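You operate a simulated robot arm through the tools that you are given. There is no shell and no other tool. Be economical: measure what you need, move in short steps, check, and stop when the job is done.

You are at the controls of a simulated two-armed robot. One attempt, no reset.

JOB
Zero the gap gauge, measure the body mount, shim it to match and torque its bolt.
Fine: hold the gauge on its block while pressing ZERO; leave it on the mount; 40 Nm; runner holstered, box off.

Only the result counts: the job must be done as asked and must still hold three seconds after the hand-in. Knocking over, shifting, dropping, spilling or breaking anything else fails it.

ROBOT AND FRAMES
Two 7-joint arms with two-finger parallel grippers on one trunk, on a base that drives. Base frame: it is fixed to the floor where the robot stands at the start and does not move with it; the origin is under the middle of the robot, x ahead of it, y to its left, z up. Readings come in mm, rad, newtons and seconds.
The left shoulder is at the start at [50, 177, 1092], the right one opposite. With the tool pointing down near the work surface each hand reaches from about 200 to 700 mm from the robot's upright axis, wherever it stands, measured 20 degrees to its own side. Places, roughly: blue shim [600, -500, 700]; blue-band nut [300, -700, 500]; body mount [700, -300, 700]; gauge zero key [700, 100, 800]; green-band nut [300, -900, 500]; grey holster [800, 900, 800]; grey-band bolt [500, -400, 700]; orange-band bolt [500, -700, 700]; red-band bolt [700, -500, 800]; teal-band bolt [500, -800, 700]; torque dial [500, 800, 800]; white shim [600, -300, 700]; white-band nut [400, -900, 500]; yellow shim [600, -400, 700]; yellow-band nut [400, -700, 500]. Payload 3.43 kg a hand.
The tool frame of a hand sits at the grasp point between the pads (the TCP): z along the fingers, y along the line on which they close. The tips reach 34 mm beyond it. The gripper opens to 128 mm. The fingers are 24 mm wide and 12 mm thick; the gripper's body (48 by 130 mm) begins 96 mm behind the TCP.
Orientation is told as [roll, pitch, yaw] about the base's x, y, z axes, in that order, counted from this pose: with the fingers straight down and closing along the base's y, the tool's x points along the base's -x, its y along +y and its z along -z.

CONTROLS
- The arms move only by the tool jog_arm. It takes "left_moves", "right_moves" or both (then of equal length, played together; a hand with none holds still); each is a list of rows, each a list of 7 numbers: the shift along the tool's x, y, z in mm, then the turn, a rotation vector about the tool's x, y, z in rad, then the gripper command, from -1 (shut) to 1 (fully open), values between in proportion. In form: [[x, y, z, ax, ay, az, gripper], ...]. A call has 1 to 20 rows; each row is the pose to reach, as a shift and turn from the pose commanded when the call began, along the tool's axes at that moment. Each row takes 0.2 s and may step no farther than 50 mm and 0.15 rad from the row before; otherwise, or with a gripper value out of range, the whole call is refused. Where a pose cannot be reached the arm comes as near as it can. A force on the tool above 70 N (or 10 N above the force at the start of the call, whichever is more), or a blocked arm, ends the call early, and 0.2 s more pass. The fingers move at their own pace (about 108 mm/s each) and stop on an object; they squeeze with about 24 N. The grip force told is the motor's: it shows also when the fingers shut on nothing. Time passes only in rows, and 0.2 s behind the last, so rows that repeat a pose let the fingers close. The reply holds the time, the measured pose of the TCP, the force on the tool along the base axes, the opening and the grip force, in the units named above and with some noise, with the torque about the TCP (base axes, N m) and any sound that the robot's microphone picked up.
- Cameras (640 x 400 px; columns grow to the right, rows downward): "scene" is now at [157, -1.8, 1287.7]; the picture's right is [0.07, -1.00, 0.00], its down [-0.25, -0.02, -0.97] and it looks along [0.97, 0.07, -0.25] (base axes); focal length 214 px, centre (320, 200). "left" rides on the left gripper at [76, 11, -160] in its tool frame; the picture's right is [-0.15, 0.99, 0.00], its down [-0.88, -0.13, -0.46] and it looks along [-0.45, -0.07, 0.89] (tool axes); focal length 234 px, centre (320, 200). "right" rides on the right gripper at [76, -11, -160] in its tool frame; the picture's right is [0.15, 0.99, 0.00], its down [-0.88, 0.13, -0.46] and it looks along [-0.45, 0.07, 0.89] (tool axes); focal length 234 px, centre (320, 200). There is no depth. A picture from a camera that has moved, and an enlarged one, comes with that camera's place and axes in the base frame and with its lens. The place of the scene camera against the robot may be out by one fixed shift of up to 18 mm in any direction.
- capture(camera): a new picture of that camera. It takes no simulated time.
- raise_lower(by): slides the trunk up (or, below 0, down) by that many mm; the arms and the scene camera ride with it, the base frame stays. It gives what a move gives, with no picture.
- roll_base(legs): drives the robot by 1 to 6 legs, each [ahead, turn to the left] in mm and rad, along the robot's own axes; the way and the turn of a leg run together, so that a leg with both is an arc; at most 1500 mm and 3.142 rad a leg. The arms and the cameras ride along, it lands a little off, and it stops where it bumps. It gives what a move gives.
- turn_head(pan, tilt): turns the head with the scene camera to pan (to the left, within 1.396 rad either way) and tilt (down, from -0.506 to 1.204), counted from straight ahead of the robot. It gives what a move gives.
- inspect(camera, box): a new picture of the part [left, top, right, bottom] of that camera's present view, enlarged. It takes no simulated time.
- hand_in(): hands the job in; it is judged then, once.

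Go step by step. Nothing tells you exact positions but the pictures and the camera data: compare them with the known pose of the tool, close in by small moves and look again before you grip or let go. The budget is 120 turns and 88 pictures, counting those below and the enlarged ones. Unless the task says otherwise, let go and move clear before handing in, and close with one line.

The tools are called after "Call:" as a command line: name --argument value ..., lists and objects as JSON in quotes. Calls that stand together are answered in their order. jog_arm: Moves the arms, as the interface text tells. Its arguments: {"type":"object","properties":{"left_moves":{"type":"array","items":{"type":"array","items":{"type":"number"}}},"right_moves":{"type":"array","items":{"type":"array","items":{"type":"number"}}}},"required":[]} The other tools are called the same way: raise_lower (by) slides the trunk up or down; roll_base (legs) drives the base; turn_head (pan, tilt) turns the head that bears the scene camera; capture (camera) takes a picture; inspect (camera, box) takes an enlarged picture of a part of a camera's view; hand_in () hands the job in.

At the start:

```text
time: 0.0
left_tool_pos: [419.0, 135.0, 1226.3]
left_orientation: [-0.001, 0.0, 0.001]
left_contact_force: [0.7, 0.0, -0.4]
left_wrist_torque: [-0.03, 0.0, 0.01]
left_grip_width: 128.1
left_finger_force: 0.0
right_tool_pos: [333.9, -167.0, 1288.8]
right_orientation: [-0.001, -0.001, 0.001]
right_contact_force: [0.7, 0.4, -0.4]
right_wrist_torque: [0.03, 0.02, -0.02]
right_grip_width: 127.9
right_finger_force: 0.0
trunk travel left (down, up): [-264.0, 137.0]
robot x, y, heading: [-3.1, -0.3, -0.003]
head pan, tilt: [0.075, 0.253]
```

scene: 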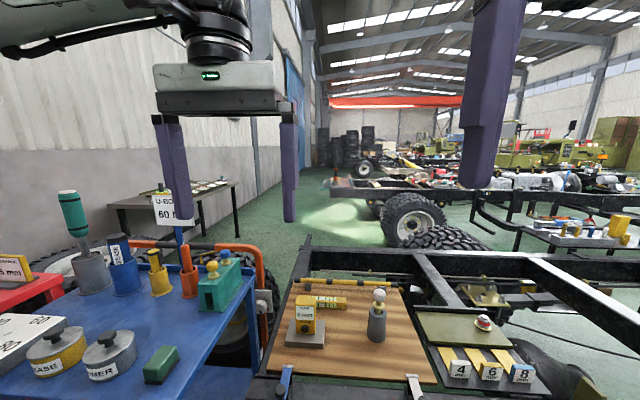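
right: 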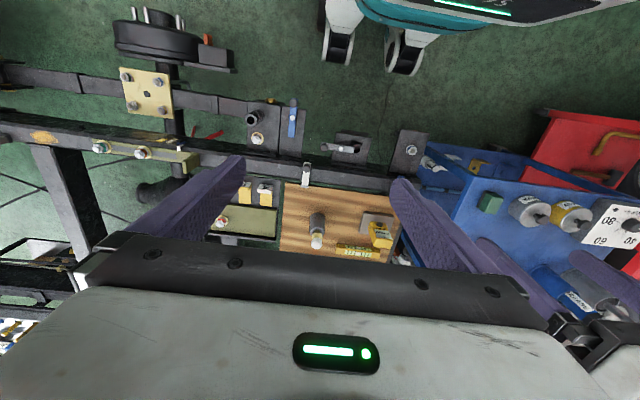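
left: 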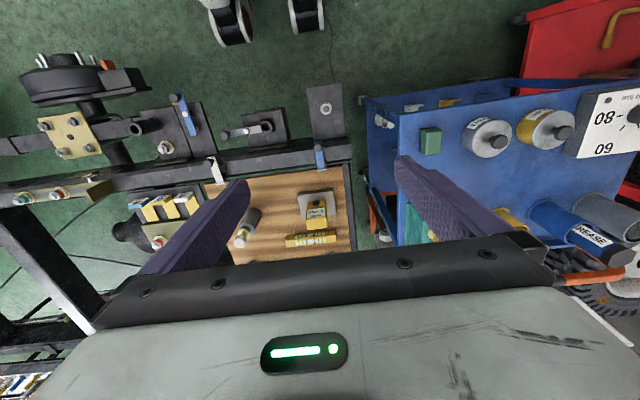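

I see a wooden board with a yellow gauge on a block, a shim tray to the right, and a cart with tools and torque dial to the left. I'll look closer at each of them.

Call:
inspect --camera "scene" --box '[260, 260, 420, 360]'

Call:
inspect --camera "scene" --box '[400, 270, 600, 400]'

Call:
turn_head --pan 0.8 --tilt 0.5

Call:
capture --camera "scene"

Call:
turn_head --pan -0.7 --tilt 0.7

Call:
capture --camera "scene"

```text
4.00 times, centred on (340, 310) of scene
camera zoom: at [157.0, -1.8, 1287.7], right [0.07, -1.0, 0.0], down [-0.25, -0.02, -0.97], along [0.97, 0.07, -0.25], focal length 858 px, centre (240, -240)
```

zoom: 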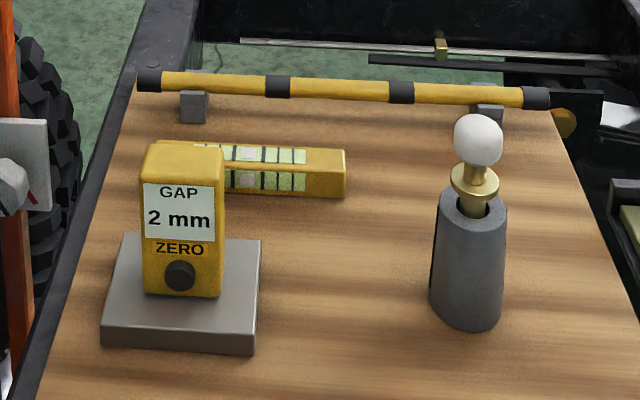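

```text
3.08 times, centred on (500, 335) of scene
camera zoom: at [157.0, -1.8, 1287.7], right [0.07, -1.0, 0.0], down [-0.25, -0.02, -0.97], along [0.97, 0.07, -0.25], focal length 660 px, centre (-234, -215)
```

zoom: 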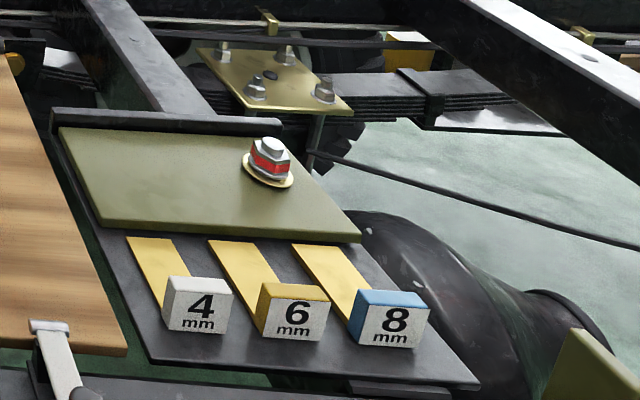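

```text
time: 1.1
left_tool_pos: [419.3, 133.5, 1224.8]
left_orientation: [-0.002, 0.0, 0.002]
left_contact_force: [-0.3, -0.7, -0.3]
left_wrist_torque: [-0.04, -0.01, 0.02]
left_grip_width: 128.1
left_finger_force: 0.1
right_tool_pos: [332.5, -166.6, 1290.1]
right_orientation: [0.001, 0.0, 0.0]
right_contact_force: [0.6, -0.2, -0.2]
right_wrist_torque: [0.0, -0.04, 0.0]
right_grip_width: 128.1
right_finger_force: 0.1
trunk travel left (down, up): [-264.0, 137.0]
robot x, y, heading: [1.1, 3.7, -0.001]
head pan, tilt: [0.799, 0.499]
```

```text
82 pictures are left
camera scene: at [127.4, 56.5, 1264.9], right [0.72, -0.7, 0.0], down [-0.33, -0.34, -0.88], along [0.61, 0.63, -0.48], focal length 214 px, centre (320, 200)
```

scene: 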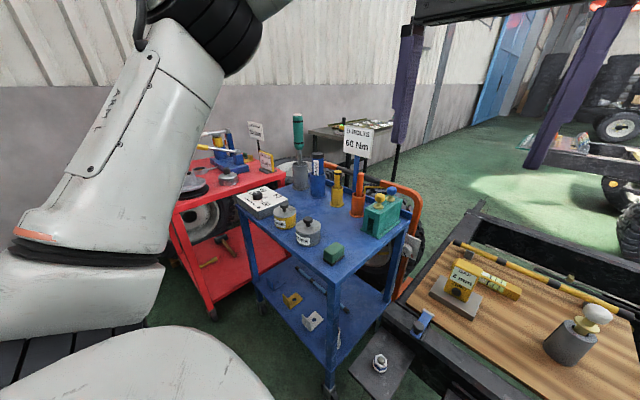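

```text
time: 2.7
left_tool_pos: [420.1, 135.3, 1225.7]
left_orientation: [-0.001, 0.0, 0.003]
left_contact_force: [-0.9, 0.3, -0.1]
left_wrist_torque: [-0.01, 0.02, 0.01]
left_grip_width: 127.8
left_finger_force: 0.0
right_tool_pos: [333.8, -167.3, 1288.6]
right_orientation: [0.001, 0.0, 0.0]
right_contact_force: [-0.1, -0.1, 0.4]
right_wrist_torque: [-0.04, 0.0, 0.03]
right_grip_width: 128.0
right_finger_force: 0.2
trunk travel left (down, up): [-264.0, 137.0]
robot x, y, heading: [4.4, 0.3, 0.0]
head pan, tilt: [-0.7, 0.7]
```

```text
81 pictures are left
camera scene: at [128.9, -63.4, 1247.1], right [-0.64, -0.77, 0.0], down [-0.49, 0.41, -0.77], along [0.59, -0.49, -0.64], focal length 214 px, centre (320, 200)
```

scene: 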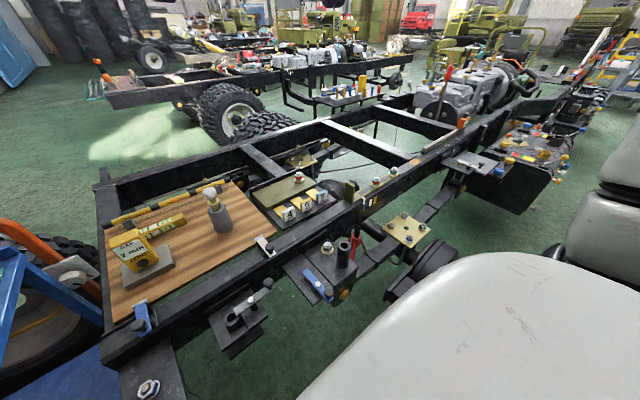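

Call:
inspect --camera "scene" --box '[90, 150, 410, 350]'

Call:
inspect --camera "scene" --box '[240, 160, 340, 222]'

Call:
turn_head --pan 0.9 --tilt 0.4

Call:
inspect --camera "scene" --box '[210, 100, 450, 250]'

```text
2.00 times, centred on (250, 250) of scene
camera zoom: at [128.9, -63.4, 1247.1], right [-0.64, -0.77, 0.0], down [-0.49, 0.41, -0.77], along [0.59, -0.49, -0.64], focal length 429 px, centre (460, 100)
```

zoom: 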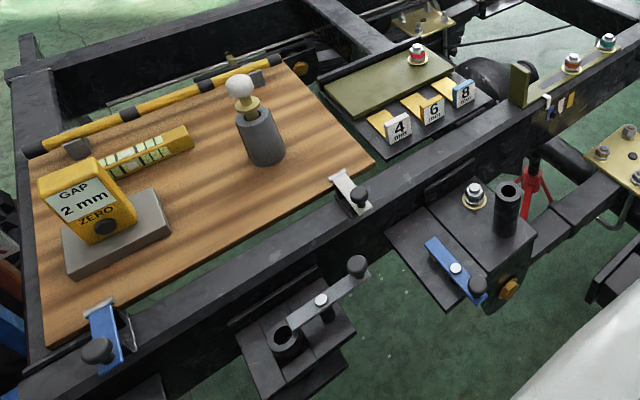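

```text
6.40 times, centred on (290, 191) of scene
camera zoom: at [128.9, -63.4, 1247.1], right [-0.64, -0.77, 0.0], down [-0.49, 0.41, -0.77], along [0.59, -0.49, -0.64], focal length 1373 px, centre (512, 258)
```

zoom: 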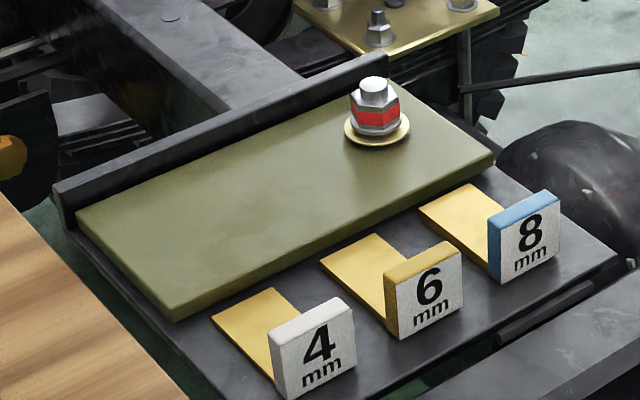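

```text
time: 4.3
left_tool_pos: [420.5, 134.2, 1225.7]
left_orientation: [-0.002, 0.0, 0.001]
left_contact_force: [-1.2, 0.1, 0.7]
left_wrist_torque: [-0.01, 0.01, 0.0]
left_grip_width: 127.7
left_finger_force: 0.1
right_tool_pos: [333.0, -167.3, 1289.1]
right_orientation: [-0.001, 0.0, 0.0]
right_contact_force: [-0.3, -0.6, 0.5]
right_wrist_torque: [0.04, -0.04, 0.0]
right_grip_width: 127.9
right_finger_force: 0.0
trunk travel left (down, up): [-264.0, 137.0]
robot x, y, heading: [-3.4, 0.2, -0.003]
head pan, tilt: [0.901, 0.4]
```

```text
2.67 times, centred on (330, 175) of scene
camera zoom: at [121.5, 63.9, 1274.0], right [0.78, -0.62, 0.0], down [-0.24, -0.3, -0.92], along [0.57, 0.72, -0.39], focal length 572 px, centre (293, 267)
```

zoom: 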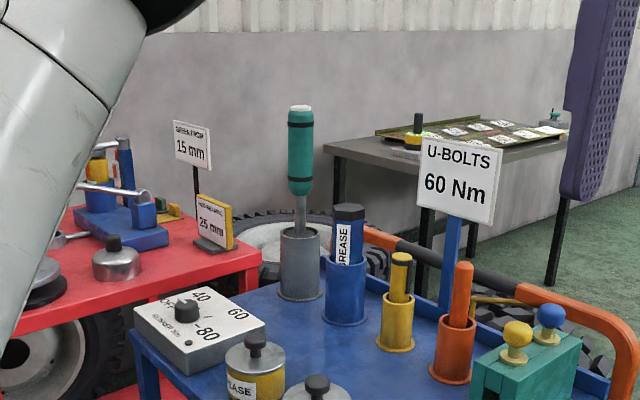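

Call:
turn_head --pan 0.0 --tilt 1.1

Call:
capture --camera "scene"

Call:
inspect --camera "left" --box '[200, 170, 360, 270]'

```text
time: 5.5
left_tool_pos: [419.5, 135.5, 1225.0]
left_orientation: [-0.002, -0.001, 0.001]
left_contact_force: [1.1, -0.1, -0.4]
left_wrist_torque: [-0.05, -0.02, -0.01]
left_grip_width: 128.1
left_finger_force: 0.1
right_tool_pos: [333.5, -166.9, 1288.4]
right_orientation: [0.0, 0.0, 0.001]
right_contact_force: [0.1, 0.2, 0.1]
right_wrist_torque: [0.02, 0.01, 0.0]
right_grip_width: 128.1
right_finger_force: 0.1
trunk travel left (down, up): [-264.0, 137.0]
robot x, y, heading: [2.2, -4.9, -0.001]
head pan, tilt: [0.0, 1.1]
```

```text
77 pictures are left
camera scene: at [127.1, -8.6, 1217.2], right [0.0, -1.0, 0.0], down [-0.89, 0.0, -0.45], along [0.45, 0.0, -0.89], focal length 214 px, centre (320, 200)
```

scene: 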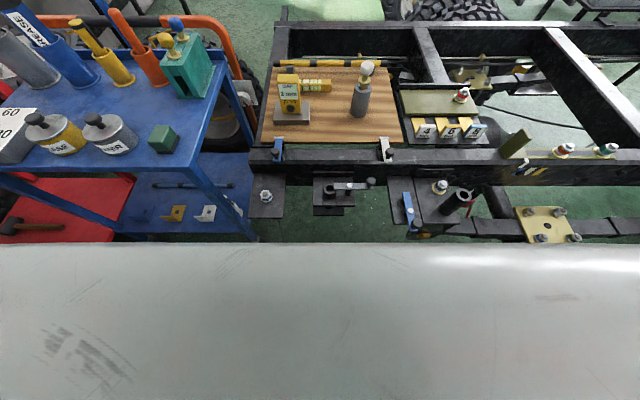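

```text
4.00 times, centred on (280, 220) of left
camera zoom: at [344.3, 146.6, 1384.1], right [0.14, 0.99, 0.0], down [0.88, -0.13, 0.46], along [0.45, -0.07, -0.89], focal length 937 px, centre (480, 120)
```

zoom: 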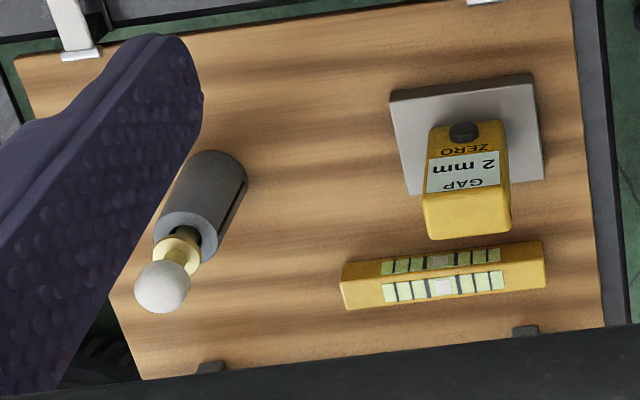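

Call:
roll_base --legs '[[110, 0]]'

Call:
jog_arm --left_moves '[[-40, -12, 45, 0, 0, 0, 1], [-70, -24, 85, 0, 0, 0, 1], [-100, -36, 125, 0, 0, 0, 1], [-120, -48, 165, 0, 0, 0, 1], [-120, -48, 205, 0, 0, 0, 1]]'

Call:
capture --camera "left"

```text
time: 6.8
left_tool_pos: [532.4, 134.1, 1225.0]
left_orientation: [-0.001, 0.001, 0.002]
left_contact_force: [0.1, -0.1, -0.6]
left_wrist_torque: [0.0, 0.04, -0.02]
left_grip_width: 127.9
left_finger_force: 0.1
right_tool_pos: [444.7, -167.1, 1290.6]
right_orientation: [-0.002, -0.001, -0.001]
right_contact_force: [-0.4, 0.5, 0.9]
right_wrist_torque: [-0.02, 0.06, 0.02]
right_grip_width: 128.1
right_finger_force: 0.0
trunk travel left (down, up): [-264.0, 137.0]
robot x, y, heading: [113.2, -0.9, -0.002]
head pan, tilt: [0.0, 1.1]
```

```text
refused: row 1 steps farther than a row can; nothing moved
```

```text
75 pictures are left
camera left: at [456.7, 146.3, 1383.8], right [0.14, 0.99, 0.0], down [0.88, -0.13, 0.46], along [0.45, -0.07, -0.89], focal length 234 px, centre (320, 200)
```

left: 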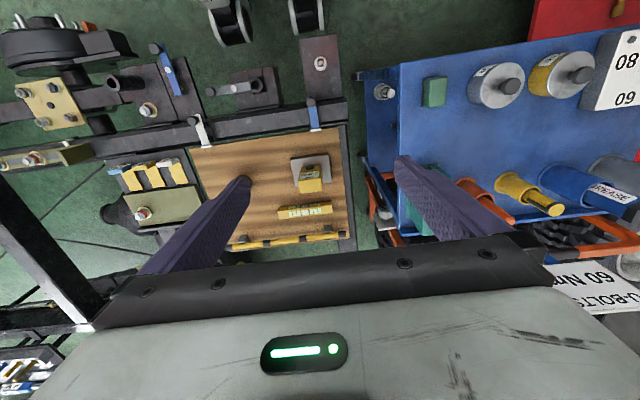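

The base is 110 mm ahead and the gauge is in view of the left hand. I'll move the left hand above the gauge in smaller steps.

Call:
jog_arm --left_moves '[[-20, -8, 34, 0, 0, 0, 1], [-40, -16, 68, 0, 0, 0, 1], [-60, -24, 102, 0, 0, 0, 1], [-80, -32, 136, 0, 0, 0, 1], [-100, -40, 170, 0, 0, 0, 1], [-120, -48, 205, 0, 0, 0, 1]]'

Call:
capture --camera "left"

```text
time: 8.2
left_tool_pos: [650.6, 85.1, 1018.1]
left_orientation: [0.0, -0.002, 0.002]
left_contact_force: [0.6, 0.4, 0.1]
left_wrist_torque: [0.02, 0.02, 0.01]
left_grip_width: 128.0
left_finger_force: 0.1
right_tool_pos: [444.5, -167.8, 1290.7]
right_orientation: [-0.001, 0.0, -0.002]
right_contact_force: [0.0, 0.1, 0.3]
right_wrist_torque: [-0.01, -0.01, -0.03]
right_grip_width: 128.1
right_finger_force: 0.1
trunk travel left (down, up): [-264.0, 137.0]
robot x, y, heading: [109.4, -0.5, -0.002]
head pan, tilt: [0.0, 1.1]
```

```text
74 pictures are left
camera left: at [575.7, 97.2, 1177.8], right [0.15, 0.99, 0.0], down [0.88, -0.13, 0.46], along [0.45, -0.07, -0.89], focal length 234 px, centre (320, 200)
```

left: 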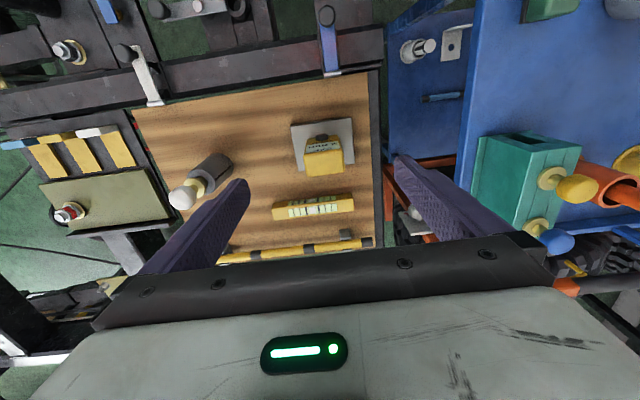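

Call:
inspect --camera "left" --box '[264, 100, 392, 180]'

```text
5.00 times, centred on (328, 140) of left
camera zoom: at [575.7, 97.2, 1177.8], right [0.15, 0.99, 0.0], down [0.88, -0.13, 0.46], along [0.45, -0.07, -0.89], focal length 1171 px, centre (280, 500)
```

zoom: 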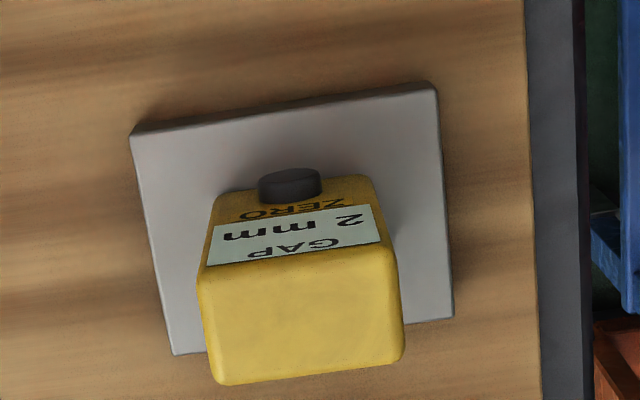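

Gauge centre is about (676, 87.5), top near 872, key near z 795. I'll lower the left hand partway and look again.

Call:
jog_arm --left_moves '[[-15, 1, 40, 0, 0, 0, 1], [-25, 2.5, 80, 0, 0, 0, 1], [-25, 2.5, 105, 0, 0, 0, 1]]'

Call:
capture --camera "left"

Call:
turn_head --pan 0.1 --tilt 0.8

Call:
capture --camera "scene"

```text
time: 8.9
left_tool_pos: [676.5, 91.1, 914.5]
left_orientation: [-0.003, 0.0, 0.003]
left_contact_force: [0.3, -0.7, -0.4]
left_wrist_torque: [0.02, 0.01, -0.02]
left_grip_width: 127.8
left_finger_force: 0.0
right_tool_pos: [443.5, -167.1, 1289.6]
right_orientation: [-0.001, -0.001, -0.002]
right_contact_force: [0.0, 0.6, 0.6]
right_wrist_torque: [0.04, 0.0, -0.03]
right_grip_width: 128.0
right_finger_force: 0.1
trunk travel left (down, up): [-264.0, 137.0]
robot x, y, heading: [114.4, 1.8, -0.002]
head pan, tilt: [0.0, 1.1]
```

```text
72 pictures are left
camera left: at [601.4, 101.9, 1073.1], right [0.14, 0.99, 0.0], down [0.88, -0.13, 0.46], along [0.45, -0.07, -0.89], focal length 234 px, centre (320, 200)
```

left: 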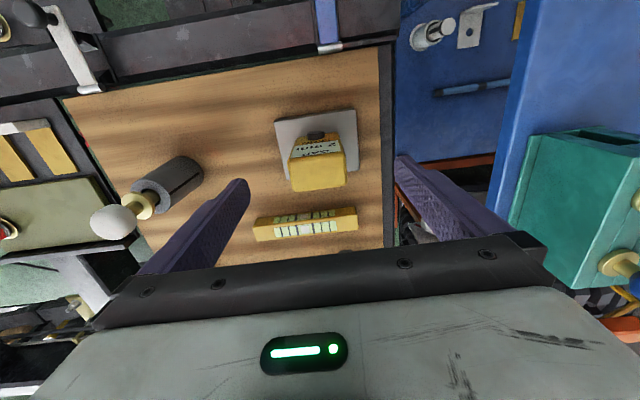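

```text
time: 9.8
left_tool_pos: [676.3, 90.0, 915.3]
left_orientation: [-0.001, 0.0, 0.0]
left_contact_force: [0.1, 0.1, -0.4]
left_wrist_torque: [0.01, -0.02, 0.02]
left_grip_width: 127.9
left_finger_force: 0.2
right_tool_pos: [444.0, -167.2, 1288.6]
right_orientation: [0.0, 0.002, -0.002]
right_contact_force: [0.5, 1.0, 0.7]
right_wrist_torque: [0.03, 0.0, -0.05]
right_grip_width: 127.6
right_finger_force: 0.0
trunk travel left (down, up): [-264.0, 137.0]
robot x, y, heading: [112.7, 1.4, 0.005]
head pan, tilt: [0.099, 0.799]
```

```text
71 pictures are left
camera scene: at [255.4, -0.9, 1238.8], right [0.1, -1.0, 0.0], down [-0.71, -0.07, -0.7], along [0.69, 0.07, -0.72], focal length 214 px, centre (320, 200)
```

scene: 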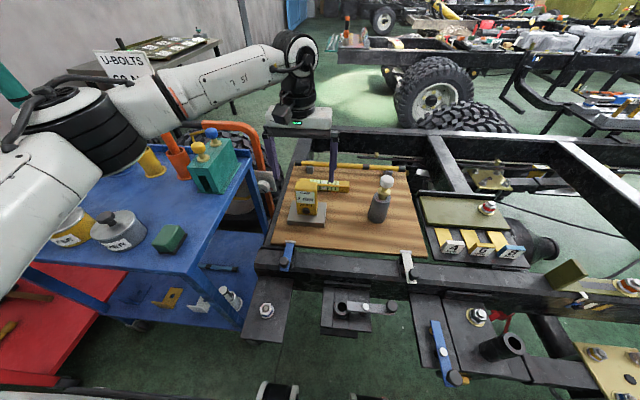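

The gauge is centred under the left hand, so I'll descend and grip it on its block.

Call:
jog_arm --left_moves '[[-2, -2, 40, 0, 0, 0, 1], [-2, -2, 70, 0, 0, 0, 1], [-2, -2, 70, 0, 0, 0, -1], [-2, -2, 70, 0, 0, 0, -1], [-2, -2, 70, 0, 0, 0, -1], [-2, -2, 70, 0, 0, 0, -1]]'

Call:
capture --camera "left"

```text
time: 11.2
left_tool_pos: [678.4, 86.2, 845.2]
left_orientation: [0.0, 0.0, 0.003]
left_contact_force: [0.2, 0.5, -0.4]
left_wrist_torque: [0.03, -0.07, 0.02]
left_grip_width: 57.7
left_finger_force: 24.3
right_tool_pos: [444.5, -167.5, 1288.7]
right_orientation: [0.001, 0.0, -0.001]
right_contact_force: [-0.5, 0.4, 0.6]
right_wrist_torque: [0.01, 0.04, 0.02]
right_grip_width: 128.0
right_finger_force: 0.1
trunk travel left (down, up): [-264.0, 137.0]
robot x, y, heading: [110.4, -3.1, 0.003]
head pan, tilt: [0.099, 0.799]
```

```text
70 pictures are left
camera left: at [603.1, 99.0, 1004.4], right [0.14, 0.99, 0.0], down [0.88, -0.13, 0.46], along [0.45, -0.07, -0.89], focal length 234 px, centre (320, 200)
```

left: 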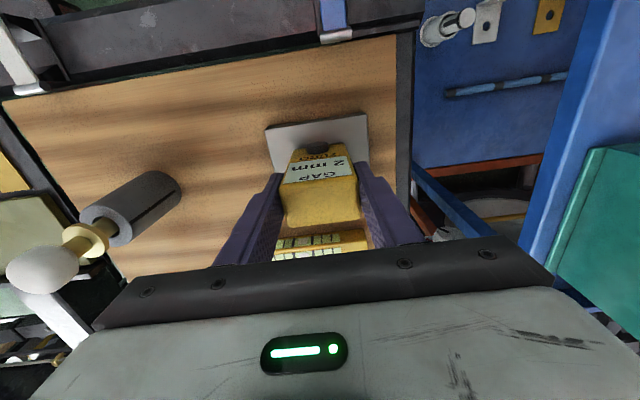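

The gauge is held (58 mm wide). Now I'll bring the right hand down with the fingers closed and tilted 45° forward to aim at ZERO.

Call:
jog_arm --right_moves '[[-8, 6, 40, 0, -0.08, 0, -1], [-16, 12, 80, 0, -0.16, 0, -1], [-24, 18, 120, 0, -0.24, 0, -1], [-32, 24, 160, 0, -0.32, 0, -1], [-40, 30, 200, 0, -0.4, 0, -1], [-48, 36, 240, 0, -0.48, 0, -1], [-56, 42, 280, 0, -0.56, 0, -1], [-64, 48, 320, 0, -0.64, 0, -1], [-72, 54, 360, 0, -0.72, 0, -1], [-80, 60, 400, 0, -0.785, 0, -1]]'

Call:
capture --camera "right"

```text
time: 13.3
left_tool_pos: [678.4, 86.3, 846.3]
left_orientation: [-0.002, 0.001, 0.001]
left_contact_force: [-0.7, 0.5, 0.0]
left_wrist_torque: [-0.01, 0.02, 0.0]
left_grip_width: 57.7
left_finger_force: 24.2
right_tool_pos: [527.1, -102.6, 891.8]
right_orientation: [0.001, -0.784, -0.003]
right_contact_force: [0.3, 0.2, -0.1]
right_wrist_torque: [0.0, -0.04, 0.04]
right_grip_width: 0.1
right_finger_force: 24.1
trunk travel left (down, up): [-264.0, 137.0]
robot x, y, heading: [113.4, 2.1, 0.005]
head pan, tilt: [0.099, 0.799]
```

```text
69 pictures are left
camera right: at [359.7, -114.5, 949.6], right [-0.1, 0.99, -0.1], down [0.3, 0.13, 0.94], along [0.95, 0.07, -0.31], focal length 234 px, centre (320, 200)
```

right: 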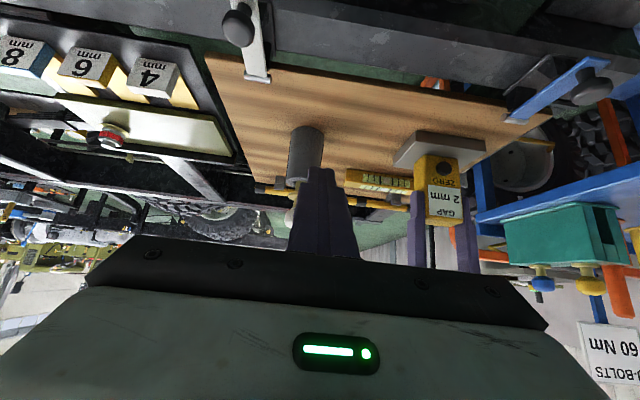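

Call:
jog_arm --right_moves '[[4, 37, 16, 0, 0, 0, -1], [8, 75, 32, 0, 0, 0, -1], [12, 112, 49, 0, 0, 0, -1], [16, 150, 65, 0, 0, 0, -1], [20.5, 187, 81, 0, 0, 0, -1]]'

Call:
inspect --camera "right" --box '[220, 60, 420, 260]'

Call:
inspect --camera "scene" --box '[250, 100, 410, 300]'

```text
time: 14.6
left_tool_pos: [677.5, 86.4, 846.5]
left_orientation: [-0.002, 0.0, 0.002]
left_contact_force: [-0.2, -0.1, -0.7]
left_wrist_torque: [0.08, -0.06, 0.04]
left_grip_width: 57.8
left_finger_force: 23.9
right_tool_pos: [566.1, 81.8, 818.8]
right_orientation: [0.0, -0.787, -0.001]
right_contact_force: [-0.1, 0.1, 1.0]
right_wrist_torque: [0.0, 0.0, -0.05]
right_grip_width: 0.0
right_finger_force: 23.8
trunk travel left (down, up): [-264.0, 137.0]
robot x, y, heading: [111.9, 0.9, -0.003]
head pan, tilt: [0.099, 0.799]
```

```text
2.00 times, centred on (320, 160) of right
camera zoom: at [399.5, 70.7, 876.7], right [-0.1, 0.99, -0.1], down [0.3, 0.13, 0.94], along [0.95, 0.07, -0.31], focal length 468 px, centre (320, 280)
```

zoom: 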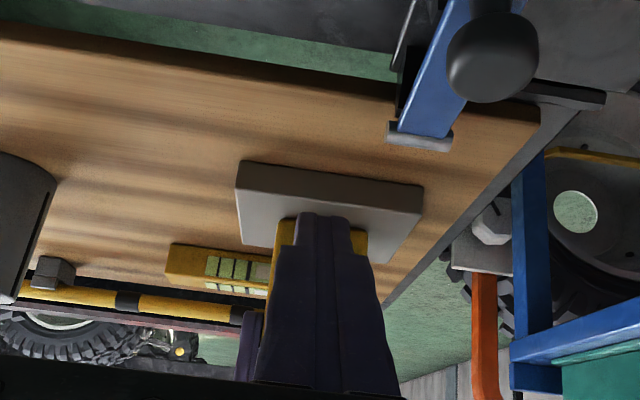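

```text
2.00 times, centred on (330, 200) of scene
camera zoom: at [255.5, -0.5, 1238.9], right [0.1, -1.0, 0.0], down [-0.71, -0.07, -0.7], along [0.69, 0.07, -0.72], focal length 429 px, centre (300, 200)
```

zoom: 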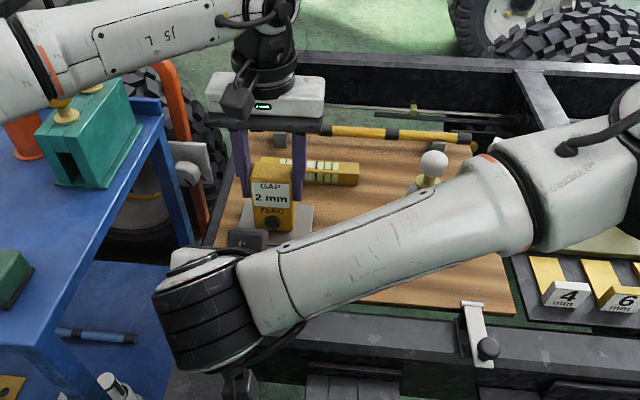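

Call:
jog_arm --right_moves '[[-9, 5, 19, 0, 0, 0, -1], [-18.4, 5, 38.2, 0, 0, 0, -1]]'

Call:
inspect --camera "left" --box '[240, 100, 400, 200]'

Call:
inspect --camera "right" --box '[260, 100, 380, 200]'

```text
time: 15.2
left_tool_pos: [677.4, 88.0, 844.7]
left_orientation: [-0.002, 0.001, 0.002]
left_contact_force: [1.0, -0.3, 0.0]
left_wrist_torque: [-0.01, 0.0, -0.01]
left_grip_width: 57.7
left_finger_force: 23.9
right_tool_pos: [605.6, 86.6, 803.0]
right_orientation: [0.001, -0.786, 0.0]
right_contact_force: [-1.4, 0.0, 0.4]
right_wrist_torque: [0.03, -0.04, 0.0]
right_grip_width: 0.0
right_finger_force: 23.9
trunk travel left (down, up): [-264.0, 137.0]
robot x, y, heading: [110.6, 1.1, -0.002]
head pan, tilt: [0.099, 0.799]
```

```text
4.00 times, centred on (320, 150) of left
camera zoom: at [603.1, 98.9, 1004.4], right [0.14, 0.99, 0.0], down [0.88, -0.13, 0.46], along [0.45, -0.07, -0.89], focal length 937 px, centre (320, 400)
```

zoom: 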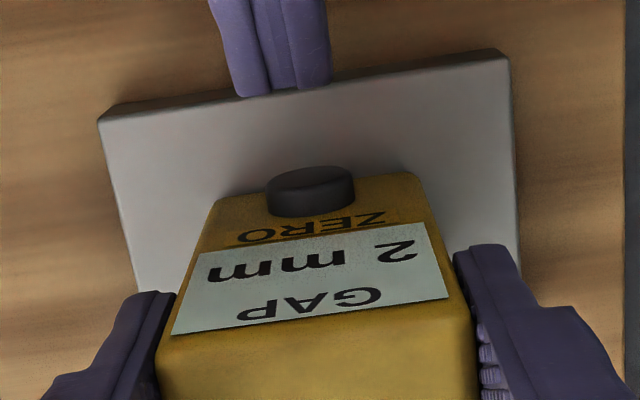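

```text
4.00 times, centred on (320, 150) of right
camera zoom: at [439.7, 75.3, 861.1], right [-0.1, 0.99, -0.1], down [0.3, 0.13, 0.94], along [0.95, 0.07, -0.31], focal length 937 px, centre (320, 400)
```

zoom: 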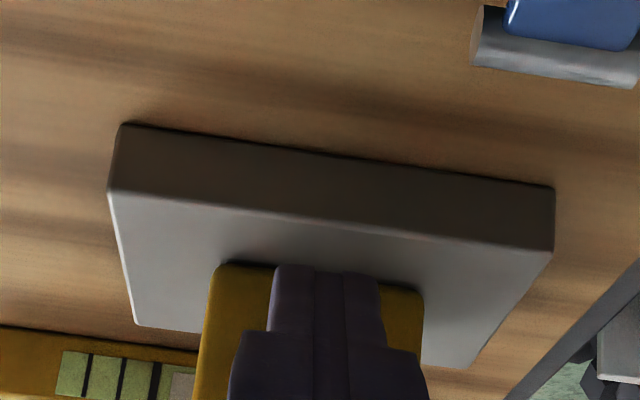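

Call:
jog_arm --right_moves '[[2.8, 1.5, 2.8, 0, 0, 0, -1], [-6.4, 1.5, 12, 0, 0, 0, -1], [-7.8, 1.5, 13.4, 0, 0, 0, -1]]'

Call:
inspect --camera "left" --box '[240, 100, 400, 200]'

```text
time: 15.9
left_tool_pos: [677.8, 88.7, 845.8]
left_orientation: [-0.001, 0.001, 0.002]
left_contact_force: [0.0, 0.3, -0.2]
left_wrist_torque: [0.0, 0.0, 0.02]
left_grip_width: 57.9
left_finger_force: 23.3
right_tool_pos: [622.0, 85.5, 799.1]
right_orientation: [0.0, -0.787, -0.002]
right_contact_force: [0.3, 0.9, 0.3]
right_wrist_torque: [0.0, -0.03, 0.04]
right_grip_width: 0.3
right_finger_force: 23.5
trunk travel left (down, up): [-264.0, 137.0]
robot x, y, heading: [111.9, -2.3, 0.004]
head pan, tilt: [0.099, 0.799]
```

```text
4.00 times, centred on (320, 150) of left
camera zoom: at [603.1, 99.0, 1004.4], right [0.14, 0.99, 0.0], down [0.88, -0.13, 0.46], along [0.45, -0.07, -0.89], focal length 937 px, centre (320, 400)
```

zoom: 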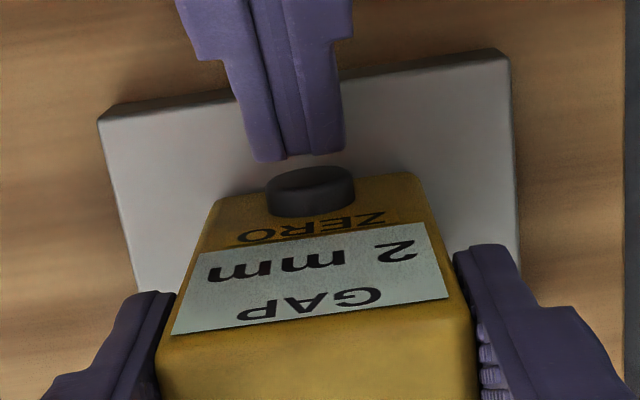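

Call:
jog_arm --right_moves '[[-1.4, 1.5, 1.4, 0, 0, 0, -1], [-2.8, 1.5, 2.8, 0, 0, 0, -1], [-4.2, 1.5, 4.2, 0, 0, 0, -1]]'

Call:
inspect --camera "left" --box '[240, 100, 400, 200]'

```text
time: 16.8
left_tool_pos: [678.7, 88.4, 845.7]
left_orientation: [-0.002, -0.001, 0.003]
left_contact_force: [3.1, -0.5, -0.3]
left_wrist_torque: [-0.01, -0.1, 0.0]
left_grip_width: 57.5
left_finger_force: 24.2
right_tool_pos: [626.9, 88.0, 798.4]
right_orientation: [-0.001, -0.786, 0.003]
right_contact_force: [-2.0, 0.8, -0.3]
right_wrist_torque: [-0.03, 0.02, 0.02]
right_grip_width: 0.3
right_finger_force: 24.1
trunk travel left (down, up): [-264.0, 137.0]
robot x, y, heading: [111.8, 2.2, -0.002]
head pan, tilt: [0.099, 0.799]
```

```text
4.00 times, centred on (320, 150) of left
camera zoom: at [603.3, 99.0, 1004.3], right [0.14, 0.99, 0.0], down [0.88, -0.13, 0.46], along [0.45, -0.07, -0.89], focal length 937 px, centre (320, 400)
```

zoom: 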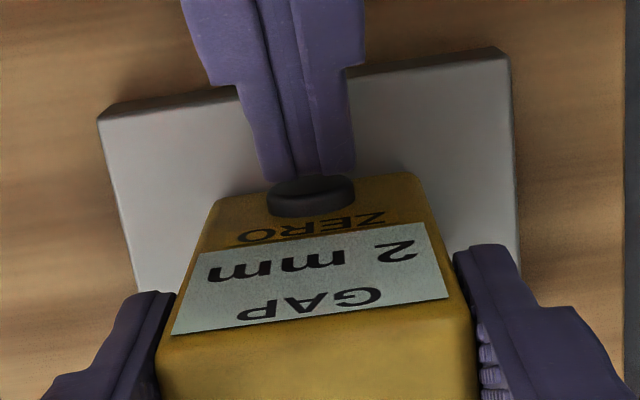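

Contact with the key (about 2–3 N) and it's moving in. I'll press a little farther.

Call:
jog_arm --right_moves '[[-1, 0, 1, 0, 0, 0, -1], [-2, 0, 2, 0, 0, 0, -1], [-3, 0, 3, 0, 0, 0, -1], [-3, 0, 3, 0, 0, 0, -1]]'

Call:
inspect --camera "left" --box '[240, 100, 400, 200]'

```text
time: 17.8
left_tool_pos: [679.6, 88.2, 845.9]
left_orientation: [-0.001, -0.006, 0.004]
left_contact_force: [11.3, 0.9, -3.4]
left_wrist_torque: [0.05, -0.71, -0.01]
left_grip_width: 57.5
left_finger_force: 23.5
right_tool_pos: [631.5, 88.6, 799.4]
right_orientation: [0.002, -0.784, 0.0]
right_contact_force: [-10.8, -0.1, 1.8]
right_wrist_torque: [0.01, 0.1, -0.02]
right_grip_width: 0.0
right_finger_force: 23.9
trunk travel left (down, up): [-264.0, 137.0]
robot x, y, heading: [112.2, 2.7, -0.0]
head pan, tilt: [0.099, 0.799]
heard: click
```

```text
4.00 times, centred on (320, 150) of left
camera zoom: at [603.6, 99.3, 1004.4], right [0.14, 0.99, 0.0], down [0.88, -0.13, 0.46], along [0.45, -0.07, -0.89], focal length 937 px, centre (320, 400)
```

zoom: 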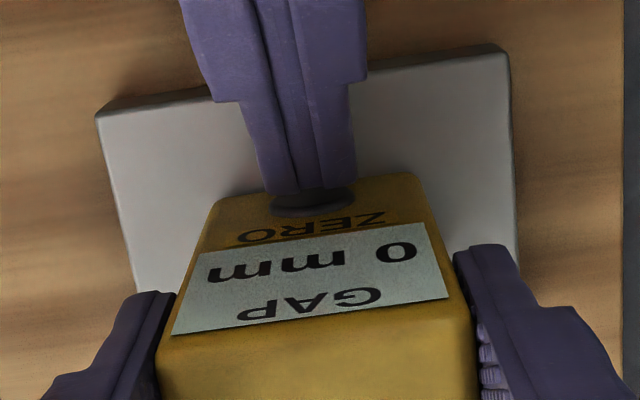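

ZERO clicked, and the display now reads 0 mm. I'll back off the right hand, then free the left hand and lift it away.

Call:
jog_arm --right_moves '[[10, 0, -10, 0, 0, 0, -1], [35, 0, -35, 0, 0, 0, -1], [35, -45, -35, 0, 0, 0, -1], [35, -90, -35, 0, 0, 0, -1], [35, -135, -35, 0, 0, 0, -1], [25, -160, -70, 0, 0, 0, -1], [-3, -160, -98, 0, 0, 0, -1], [-30, -160, -125, 0, 0, 0, -1]]'

Call:
jog_arm --left_moves '[[0, 0, 0, 0, 0, 0, 0.3], [0, 0, 0, 0, 0, 0, 0.3], [0, 0, -30, 0, 0, 0, 0.3], [0, 0, -70, 0, 0, 0, 0.3], [0, 20, -110, 0, 0, 0, 0.3], [0, 45, -150, 0, 0, 0, 0.3], [10, 80, -185, 0, 0, 0, 0.3], [25, 120, -210, 0, 0, 0, 0.3], [45, 160, -220, 0, 0, 0, 0.3], [70, 200, -225, 0, 0, 0, 0.3]]'

Call:
capture --camera "scene"

```text
time: 19.6
left_tool_pos: [678.1, 86.7, 845.9]
left_orientation: [-0.002, 0.0, 0.002]
left_contact_force: [-1.0, 1.6, 0.6]
left_wrist_torque: [0.08, 0.06, 0.06]
left_grip_width: 57.5
left_finger_force: 23.8
right_tool_pos: [564.3, -75.0, 905.0]
right_orientation: [-0.002, -0.786, 0.0]
right_contact_force: [0.1, -0.3, 0.2]
right_wrist_torque: [0.01, 0.0, 0.03]
right_grip_width: 0.1
right_finger_force: 23.9
trunk travel left (down, up): [-264.0, 137.0]
robot x, y, heading: [114.4, 1.2, -0.001]
head pan, tilt: [0.099, 0.799]
```

```text
refused: row 7 steps farther than a row can; nothing moved
```

```text
61 pictures are left
camera scene: at [255.4, -0.8, 1238.8], right [0.1, -1.0, 0.0], down [-0.71, -0.07, -0.7], along [0.69, 0.07, -0.72], focal length 214 px, centre (320, 200)
```

scene: 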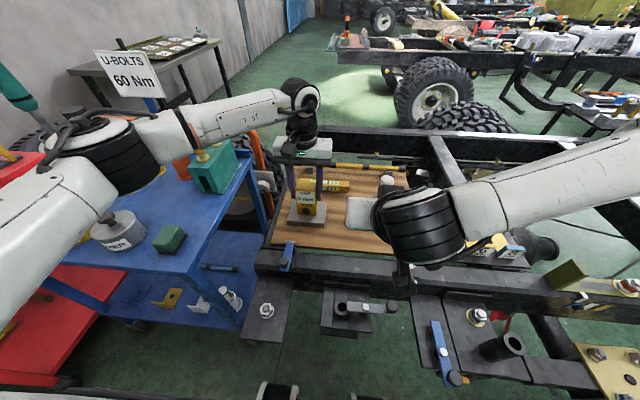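

Call:
jog_arm --left_moves '[[0, 0, 0, 0, 0, 0, 0.3], [0, 0, 0, 0, 0, 0, 0.3], [0, 0, -30, 0, 0, 0, 0.3], [0, 0, -70, 0, 0, 0, 0.3], [0, 0, -115, 0, 0, 0, 0.3], [0, 0, -160, 0, 0, 0, 0.3], [10, 20, -200, 0, 0, 0, 0.3], [30, 40, -235, 0, 0, 0, 0.3], [60, 65, -260, 0, 0, 0, 0.3], [95, 85, -285, 0, 0, 0, 0.3], [130, 105, -310, 0, 0, 0, 0.3]]'

Call:
jog_arm --right_moves '[[15, -5, -25, 0, 0.13, 0, 0], [30, -10, -50, 0, 0.26, 0, 0], [45, -15, -75, 0, 0.39, 0, 0], [60, -20, -100, 0, 0.52, 0, 0], [70, -25, -125, 0, 0.65, 0, 0], [80, -30, -150, 0, 0.786, 0, 0]]'

Call:
capture --camera "right"

```text
time: 21.9
left_tool_pos: [542.9, 192.6, 1155.9]
left_orientation: [-0.001, 0.0, 0.001]
left_contact_force: [0.4, 0.1, 0.4]
left_wrist_torque: [0.01, 0.0, -0.02]
left_grip_width: 83.2
left_finger_force: 0.0
right_tool_pos: [564.5, -74.4, 906.5]
right_orientation: [0.0, -0.786, 0.001]
right_contact_force: [-0.3, -0.1, -0.1]
right_wrist_torque: [-0.01, -0.01, 0.01]
right_grip_width: 0.1
right_finger_force: 24.2
trunk travel left (down, up): [-264.0, 137.0]
robot x, y, heading: [112.3, 1.2, 0.004]
head pan, tilt: [0.099, 0.799]
```

```text
time: 23.4
left_tool_pos: [544.4, 191.0, 1155.4]
left_orientation: [-0.002, -0.001, 0.001]
left_contact_force: [0.6, 0.7, 0.2]
left_wrist_torque: [-0.01, 0.01, 0.02]
left_grip_width: 83.2
left_finger_force: 0.0
right_tool_pos: [401.6, -102.3, 961.5]
right_orientation: [0.0, 0.005, 0.001]
right_contact_force: [0.1, -0.3, -1.0]
right_wrist_torque: [-0.01, -0.01, -0.01]
right_grip_width: 63.9
right_finger_force: 0.1
trunk travel left (down, up): [-264.0, 137.0]
robot x, y, heading: [112.0, 3.3, -0.002]
head pan, tilt: [0.099, 0.799]
```

```text
60 pictures are left
camera right: at [325.2, -112.0, 1119.4], right [-0.15, 0.99, 0.0], down [0.88, 0.13, 0.45], along [0.45, 0.07, -0.89], focal length 234 px, centre (320, 200)
```

right: 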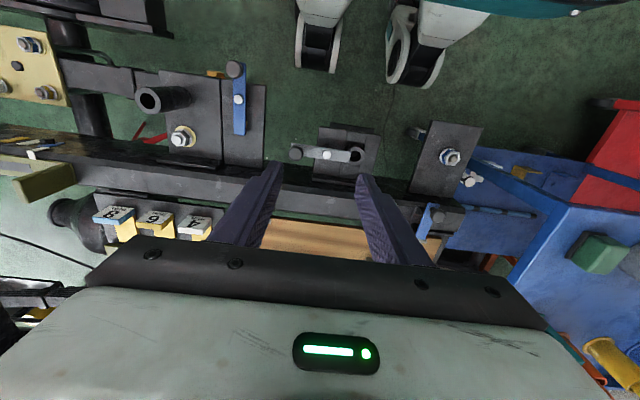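

Next I'll survey the mount with the right hand camera from above.

Call:
jog_arm --right_moves '[[-15, -25, -30, 0, 0, 0, 1], [-35, -55, -60, 0, 0, 0, 1], [-60, -85, -90, 0, 0, 0, 1], [-90, -115, -110, 0, 0, 0, 1], [-120, -145, -120, 0, 0, 0, 1], [-150, -180, -120, 0, 0, 0, 1], [-180, -210, -120, 0, 0, 0, 1], [-200, -228, -120, 0, 0, 0, 1]]'

Call:
capture --camera "right"

```text
time: 25.1
left_tool_pos: [544.3, 190.5, 1155.2]
left_orientation: [-0.001, 0.0, 0.002]
left_contact_force: [0.1, 0.5, 0.7]
left_wrist_torque: [0.01, 0.03, 0.01]
left_grip_width: 83.3
left_finger_force: 0.0
right_tool_pos: [605.1, -336.2, 1078.3]
right_orientation: [0.001, 0.001, -0.002]
right_contact_force: [0.0, 0.6, -0.3]
right_wrist_torque: [-0.03, -0.01, -0.01]
right_grip_width: 128.0
right_finger_force: 0.1
trunk travel left (down, up): [-264.0, 137.0]
robot x, y, heading: [115.9, 0.0, -0.001]
head pan, tilt: [0.099, 0.799]
```

```text
59 pictures are left
camera right: at [529.6, -346.3, 1236.4], right [-0.15, 0.99, 0.0], down [0.88, 0.13, 0.46], along [0.45, 0.07, -0.89], focal length 234 px, centre (320, 200)
```

right: 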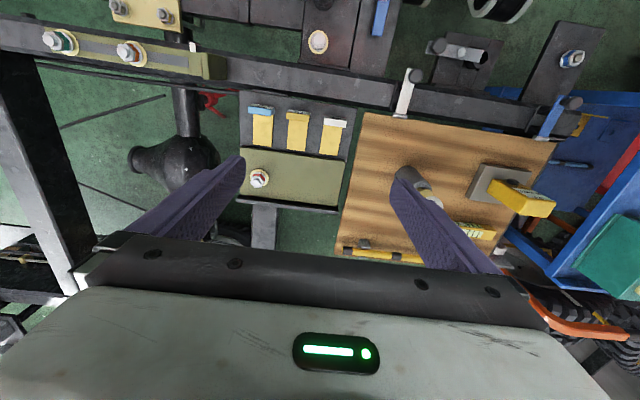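

Call:
inspect --camera "right" --box '[220, 80, 380, 220]'

```text
2.86 times, centred on (300, 150) of right
camera zoom: at [529.6, -346.3, 1236.4], right [-0.15, 0.99, 0.0], down [0.88, 0.13, 0.46], along [0.45, 0.07, -0.89], focal length 669 px, centre (377, 343)
```

zoom: 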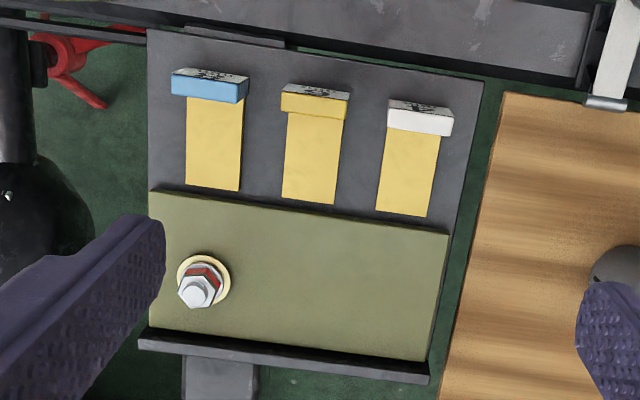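

Call:
jog_arm --right_moves '[[-7, 42, 8, 0, 0, 0, 1], [-14, 85, 16, 0, 0, 0, 1], [-21, 127, 24, 0, 0, 0, 1], [-28, 170, 32, 0, 0, 0, 1], [-35, 212, 40, 0, 0, 0, 1], [-42, 254, 48, 0, 0, 0, 1], [-50, 297, 56, 0, 0, 0, 1], [-57, 340, 64, 0, 0, 0, 1], [-64, 382, 72, 0, 0, 0, 1], [-72, 424, 78, 0, 0, 0, 1], [-72, 424, 118, 0, 0, 0, 1], [-72, 424, 158, 0, 0, 0, 1]]'

Call:
capture --camera "right"

```text
time: 27.9
left_tool_pos: [544.3, 191.6, 1154.5]
left_orientation: [-0.002, -0.002, 0.002]
left_contact_force: [0.5, 0.2, -0.8]
left_wrist_torque: [0.0, 0.03, 0.02]
left_grip_width: 83.3
left_finger_force: 0.0
right_tool_pos: [691.0, 57.7, 926.6]
right_orientation: [0.018, -0.009, -0.061]
right_contact_force: [-0.3, -0.2, 0.1]
right_wrist_torque: [-0.01, -0.03, 0.01]
right_grip_width: 128.1
right_finger_force: 0.0
right hand out of reach, approached as far as the arm can: row 10, 11, 12
trunk travel left (down, up): [-264.0, 137.0]
robot x, y, heading: [110.0, -3.7, 0.001]
head pan, tilt: [0.099, 0.799]
stopped in row 12 (right hand): the arm was blocked; the commanded pose is now the measured one
```

```text
57 pictures are left
camera right: at [612.9, 48.9, 1085.5], right [-0.08, 1.0, 0.02], down [0.88, 0.07, 0.47], along [0.46, 0.05, -0.88], focal length 234 px, centre (320, 200)
```

right: 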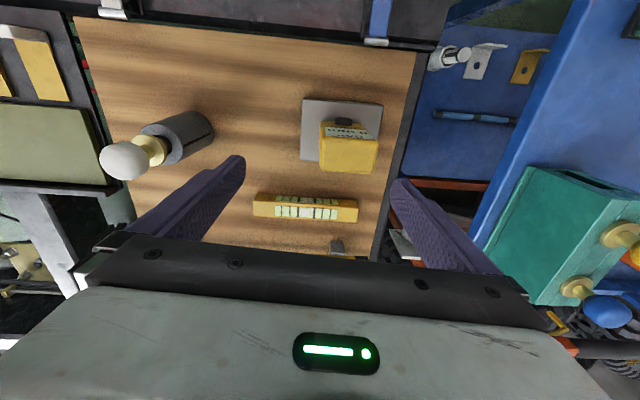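

The right hand falls 30 mm short. I'll lift a little, drive 70 mm ahead and fix its orientation.

Call:
jog_arm --right_moves '[[0, 0, -40, 0, 0, 0, 1], [30, 0, -80, 0, 0, 0, 1]]'

Call:
roll_base --legs '[[70, 0]]'

```text
time: 28.6
left_tool_pos: [544.6, 190.2, 1154.8]
left_orientation: [0.002, -0.001, 0.001]
left_contact_force: [-0.4, -0.5, -1.2]
left_wrist_torque: [0.03, 0.03, -0.02]
left_grip_width: 83.4
left_finger_force: 0.0
right_tool_pos: [656.3, 60.5, 1009.4]
right_orientation: [0.018, -0.01, -0.056]
right_contact_force: [-0.2, -0.2, -0.4]
right_wrist_torque: [0.05, 0.04, -0.01]
right_grip_width: 127.8
right_finger_force: 0.2
right hand out of reach, approached as far as the arm can: row 1
trunk travel left (down, up): [-264.0, 137.0]
robot x, y, heading: [112.3, 1.3, -0.002]
head pan, tilt: [0.099, 0.799]
```

```text
time: 29.6
left_tool_pos: [615.3, 190.6, 1155.9]
left_orientation: [-0.002, -0.001, 0.002]
left_contact_force: [1.1, -0.2, -0.4]
left_wrist_torque: [-0.03, 0.01, -0.01]
left_grip_width: 83.3
left_finger_force: 0.2
right_tool_pos: [729.4, 60.4, 1008.4]
right_orientation: [0.015, -0.009, -0.057]
right_contact_force: [0.8, 0.1, 0.3]
right_wrist_torque: [0.01, 0.03, -0.01]
right_grip_width: 127.9
right_finger_force: 0.1
trunk travel left (down, up): [-264.0, 137.0]
robot x, y, heading: [179.9, 2.2, 0.0]
head pan, tilt: [0.099, 0.799]
```

Call:
jog_arm --right_moves '[[26, 12, 30, 0.018, 0.009, -0.057, 1], [52.5, 24.6, 62, 0.018, 0.009, -0.057, 1], [52.5, 24.6, 108, 0.018, 0.009, -0.057, 1]]'

Call:
capture --camera "right"

```text
time: 30.4
left_tool_pos: [615.6, 192.1, 1155.5]
left_orientation: [-0.002, 0.0, 0.001]
left_contact_force: [-0.1, 0.5, -0.4]
left_wrist_torque: [-0.01, 0.04, -0.02]
left_grip_width: 83.0
left_finger_force: 0.1
right_tool_pos: [675.2, 89.2, 898.4]
right_orientation: [-0.002, -0.001, 0.001]
right_contact_force: [0.4, -0.4, 0.1]
right_wrist_torque: [-0.03, 0.01, -0.02]
right_grip_width: 128.1
right_finger_force: 0.1
trunk travel left (down, up): [-264.0, 137.0]
robot x, y, heading: [179.9, 1.6, -0.002]
head pan, tilt: [0.099, 0.799]
```

```text
56 pictures are left
camera right: at [599.6, 78.9, 1057.2], right [-0.15, 0.99, 0.0], down [0.88, 0.13, 0.46], along [0.45, 0.06, -0.89], focal length 234 px, centre (320, 200)
```

right: 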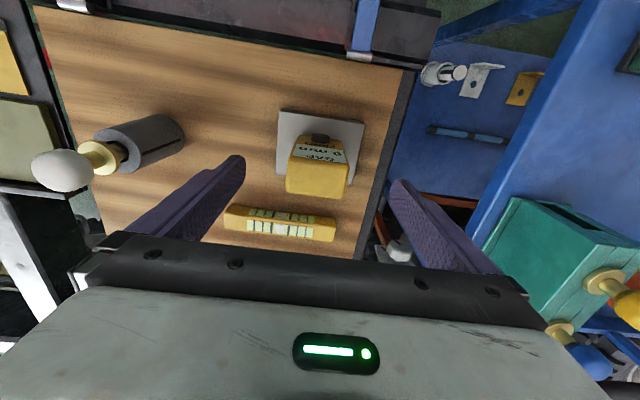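

Call:
jog_arm --right_moves '[[-3, -1, 30, 0, 0, 0, 1], [-3, -1, 53, 0, 0, 0, 1], [-3, -1, 53, 0, 0, 0, -1], [-3, -1, 53, 0, 0, 0, -1], [-3, -1, 53, 0, 0, 0, -1], [-3, -1, 53, 0, 0, 0, -1], [-3, -1, 33, 0, 0, 0, -1], [-3, -1, -7, 0, 0, 0, -1], [-3, -1, -50, 0, 0, 0, -1], [-3, -1, -95, 0, 0, 0, -1]]'

Call:
inspect --camera "right" --box '[240, 100, 440, 260]'

```text
time: 32.6
left_tool_pos: [614.0, 192.3, 1155.0]
left_orientation: [-0.002, -0.003, 0.001]
left_contact_force: [0.8, -0.2, -0.3]
left_wrist_torque: [-0.02, -0.01, -0.02]
left_grip_width: 82.9
left_finger_force: 0.1
right_tool_pos: [677.9, 85.7, 994.9]
right_orientation: [-0.004, 0.0, 0.001]
right_contact_force: [0.5, 0.5, -1.3]
right_wrist_torque: [-0.02, 0.02, 0.0]
right_grip_width: 57.9
right_finger_force: 23.9
trunk travel left (down, up): [-264.0, 137.0]
robot x, y, heading: [181.2, -0.1, -0.003]
head pan, tilt: [0.099, 0.799]
```

```text
2.50 times, centred on (340, 180) of right
camera zoom: at [601.5, 75.5, 1154.7], right [-0.15, 0.99, 0.0], down [0.88, 0.13, 0.46], along [0.45, 0.06, -0.89], focal length 585 px, centre (270, 250)
```

zoom: 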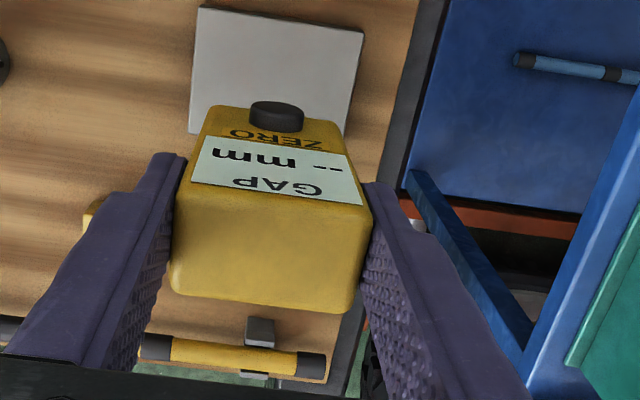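

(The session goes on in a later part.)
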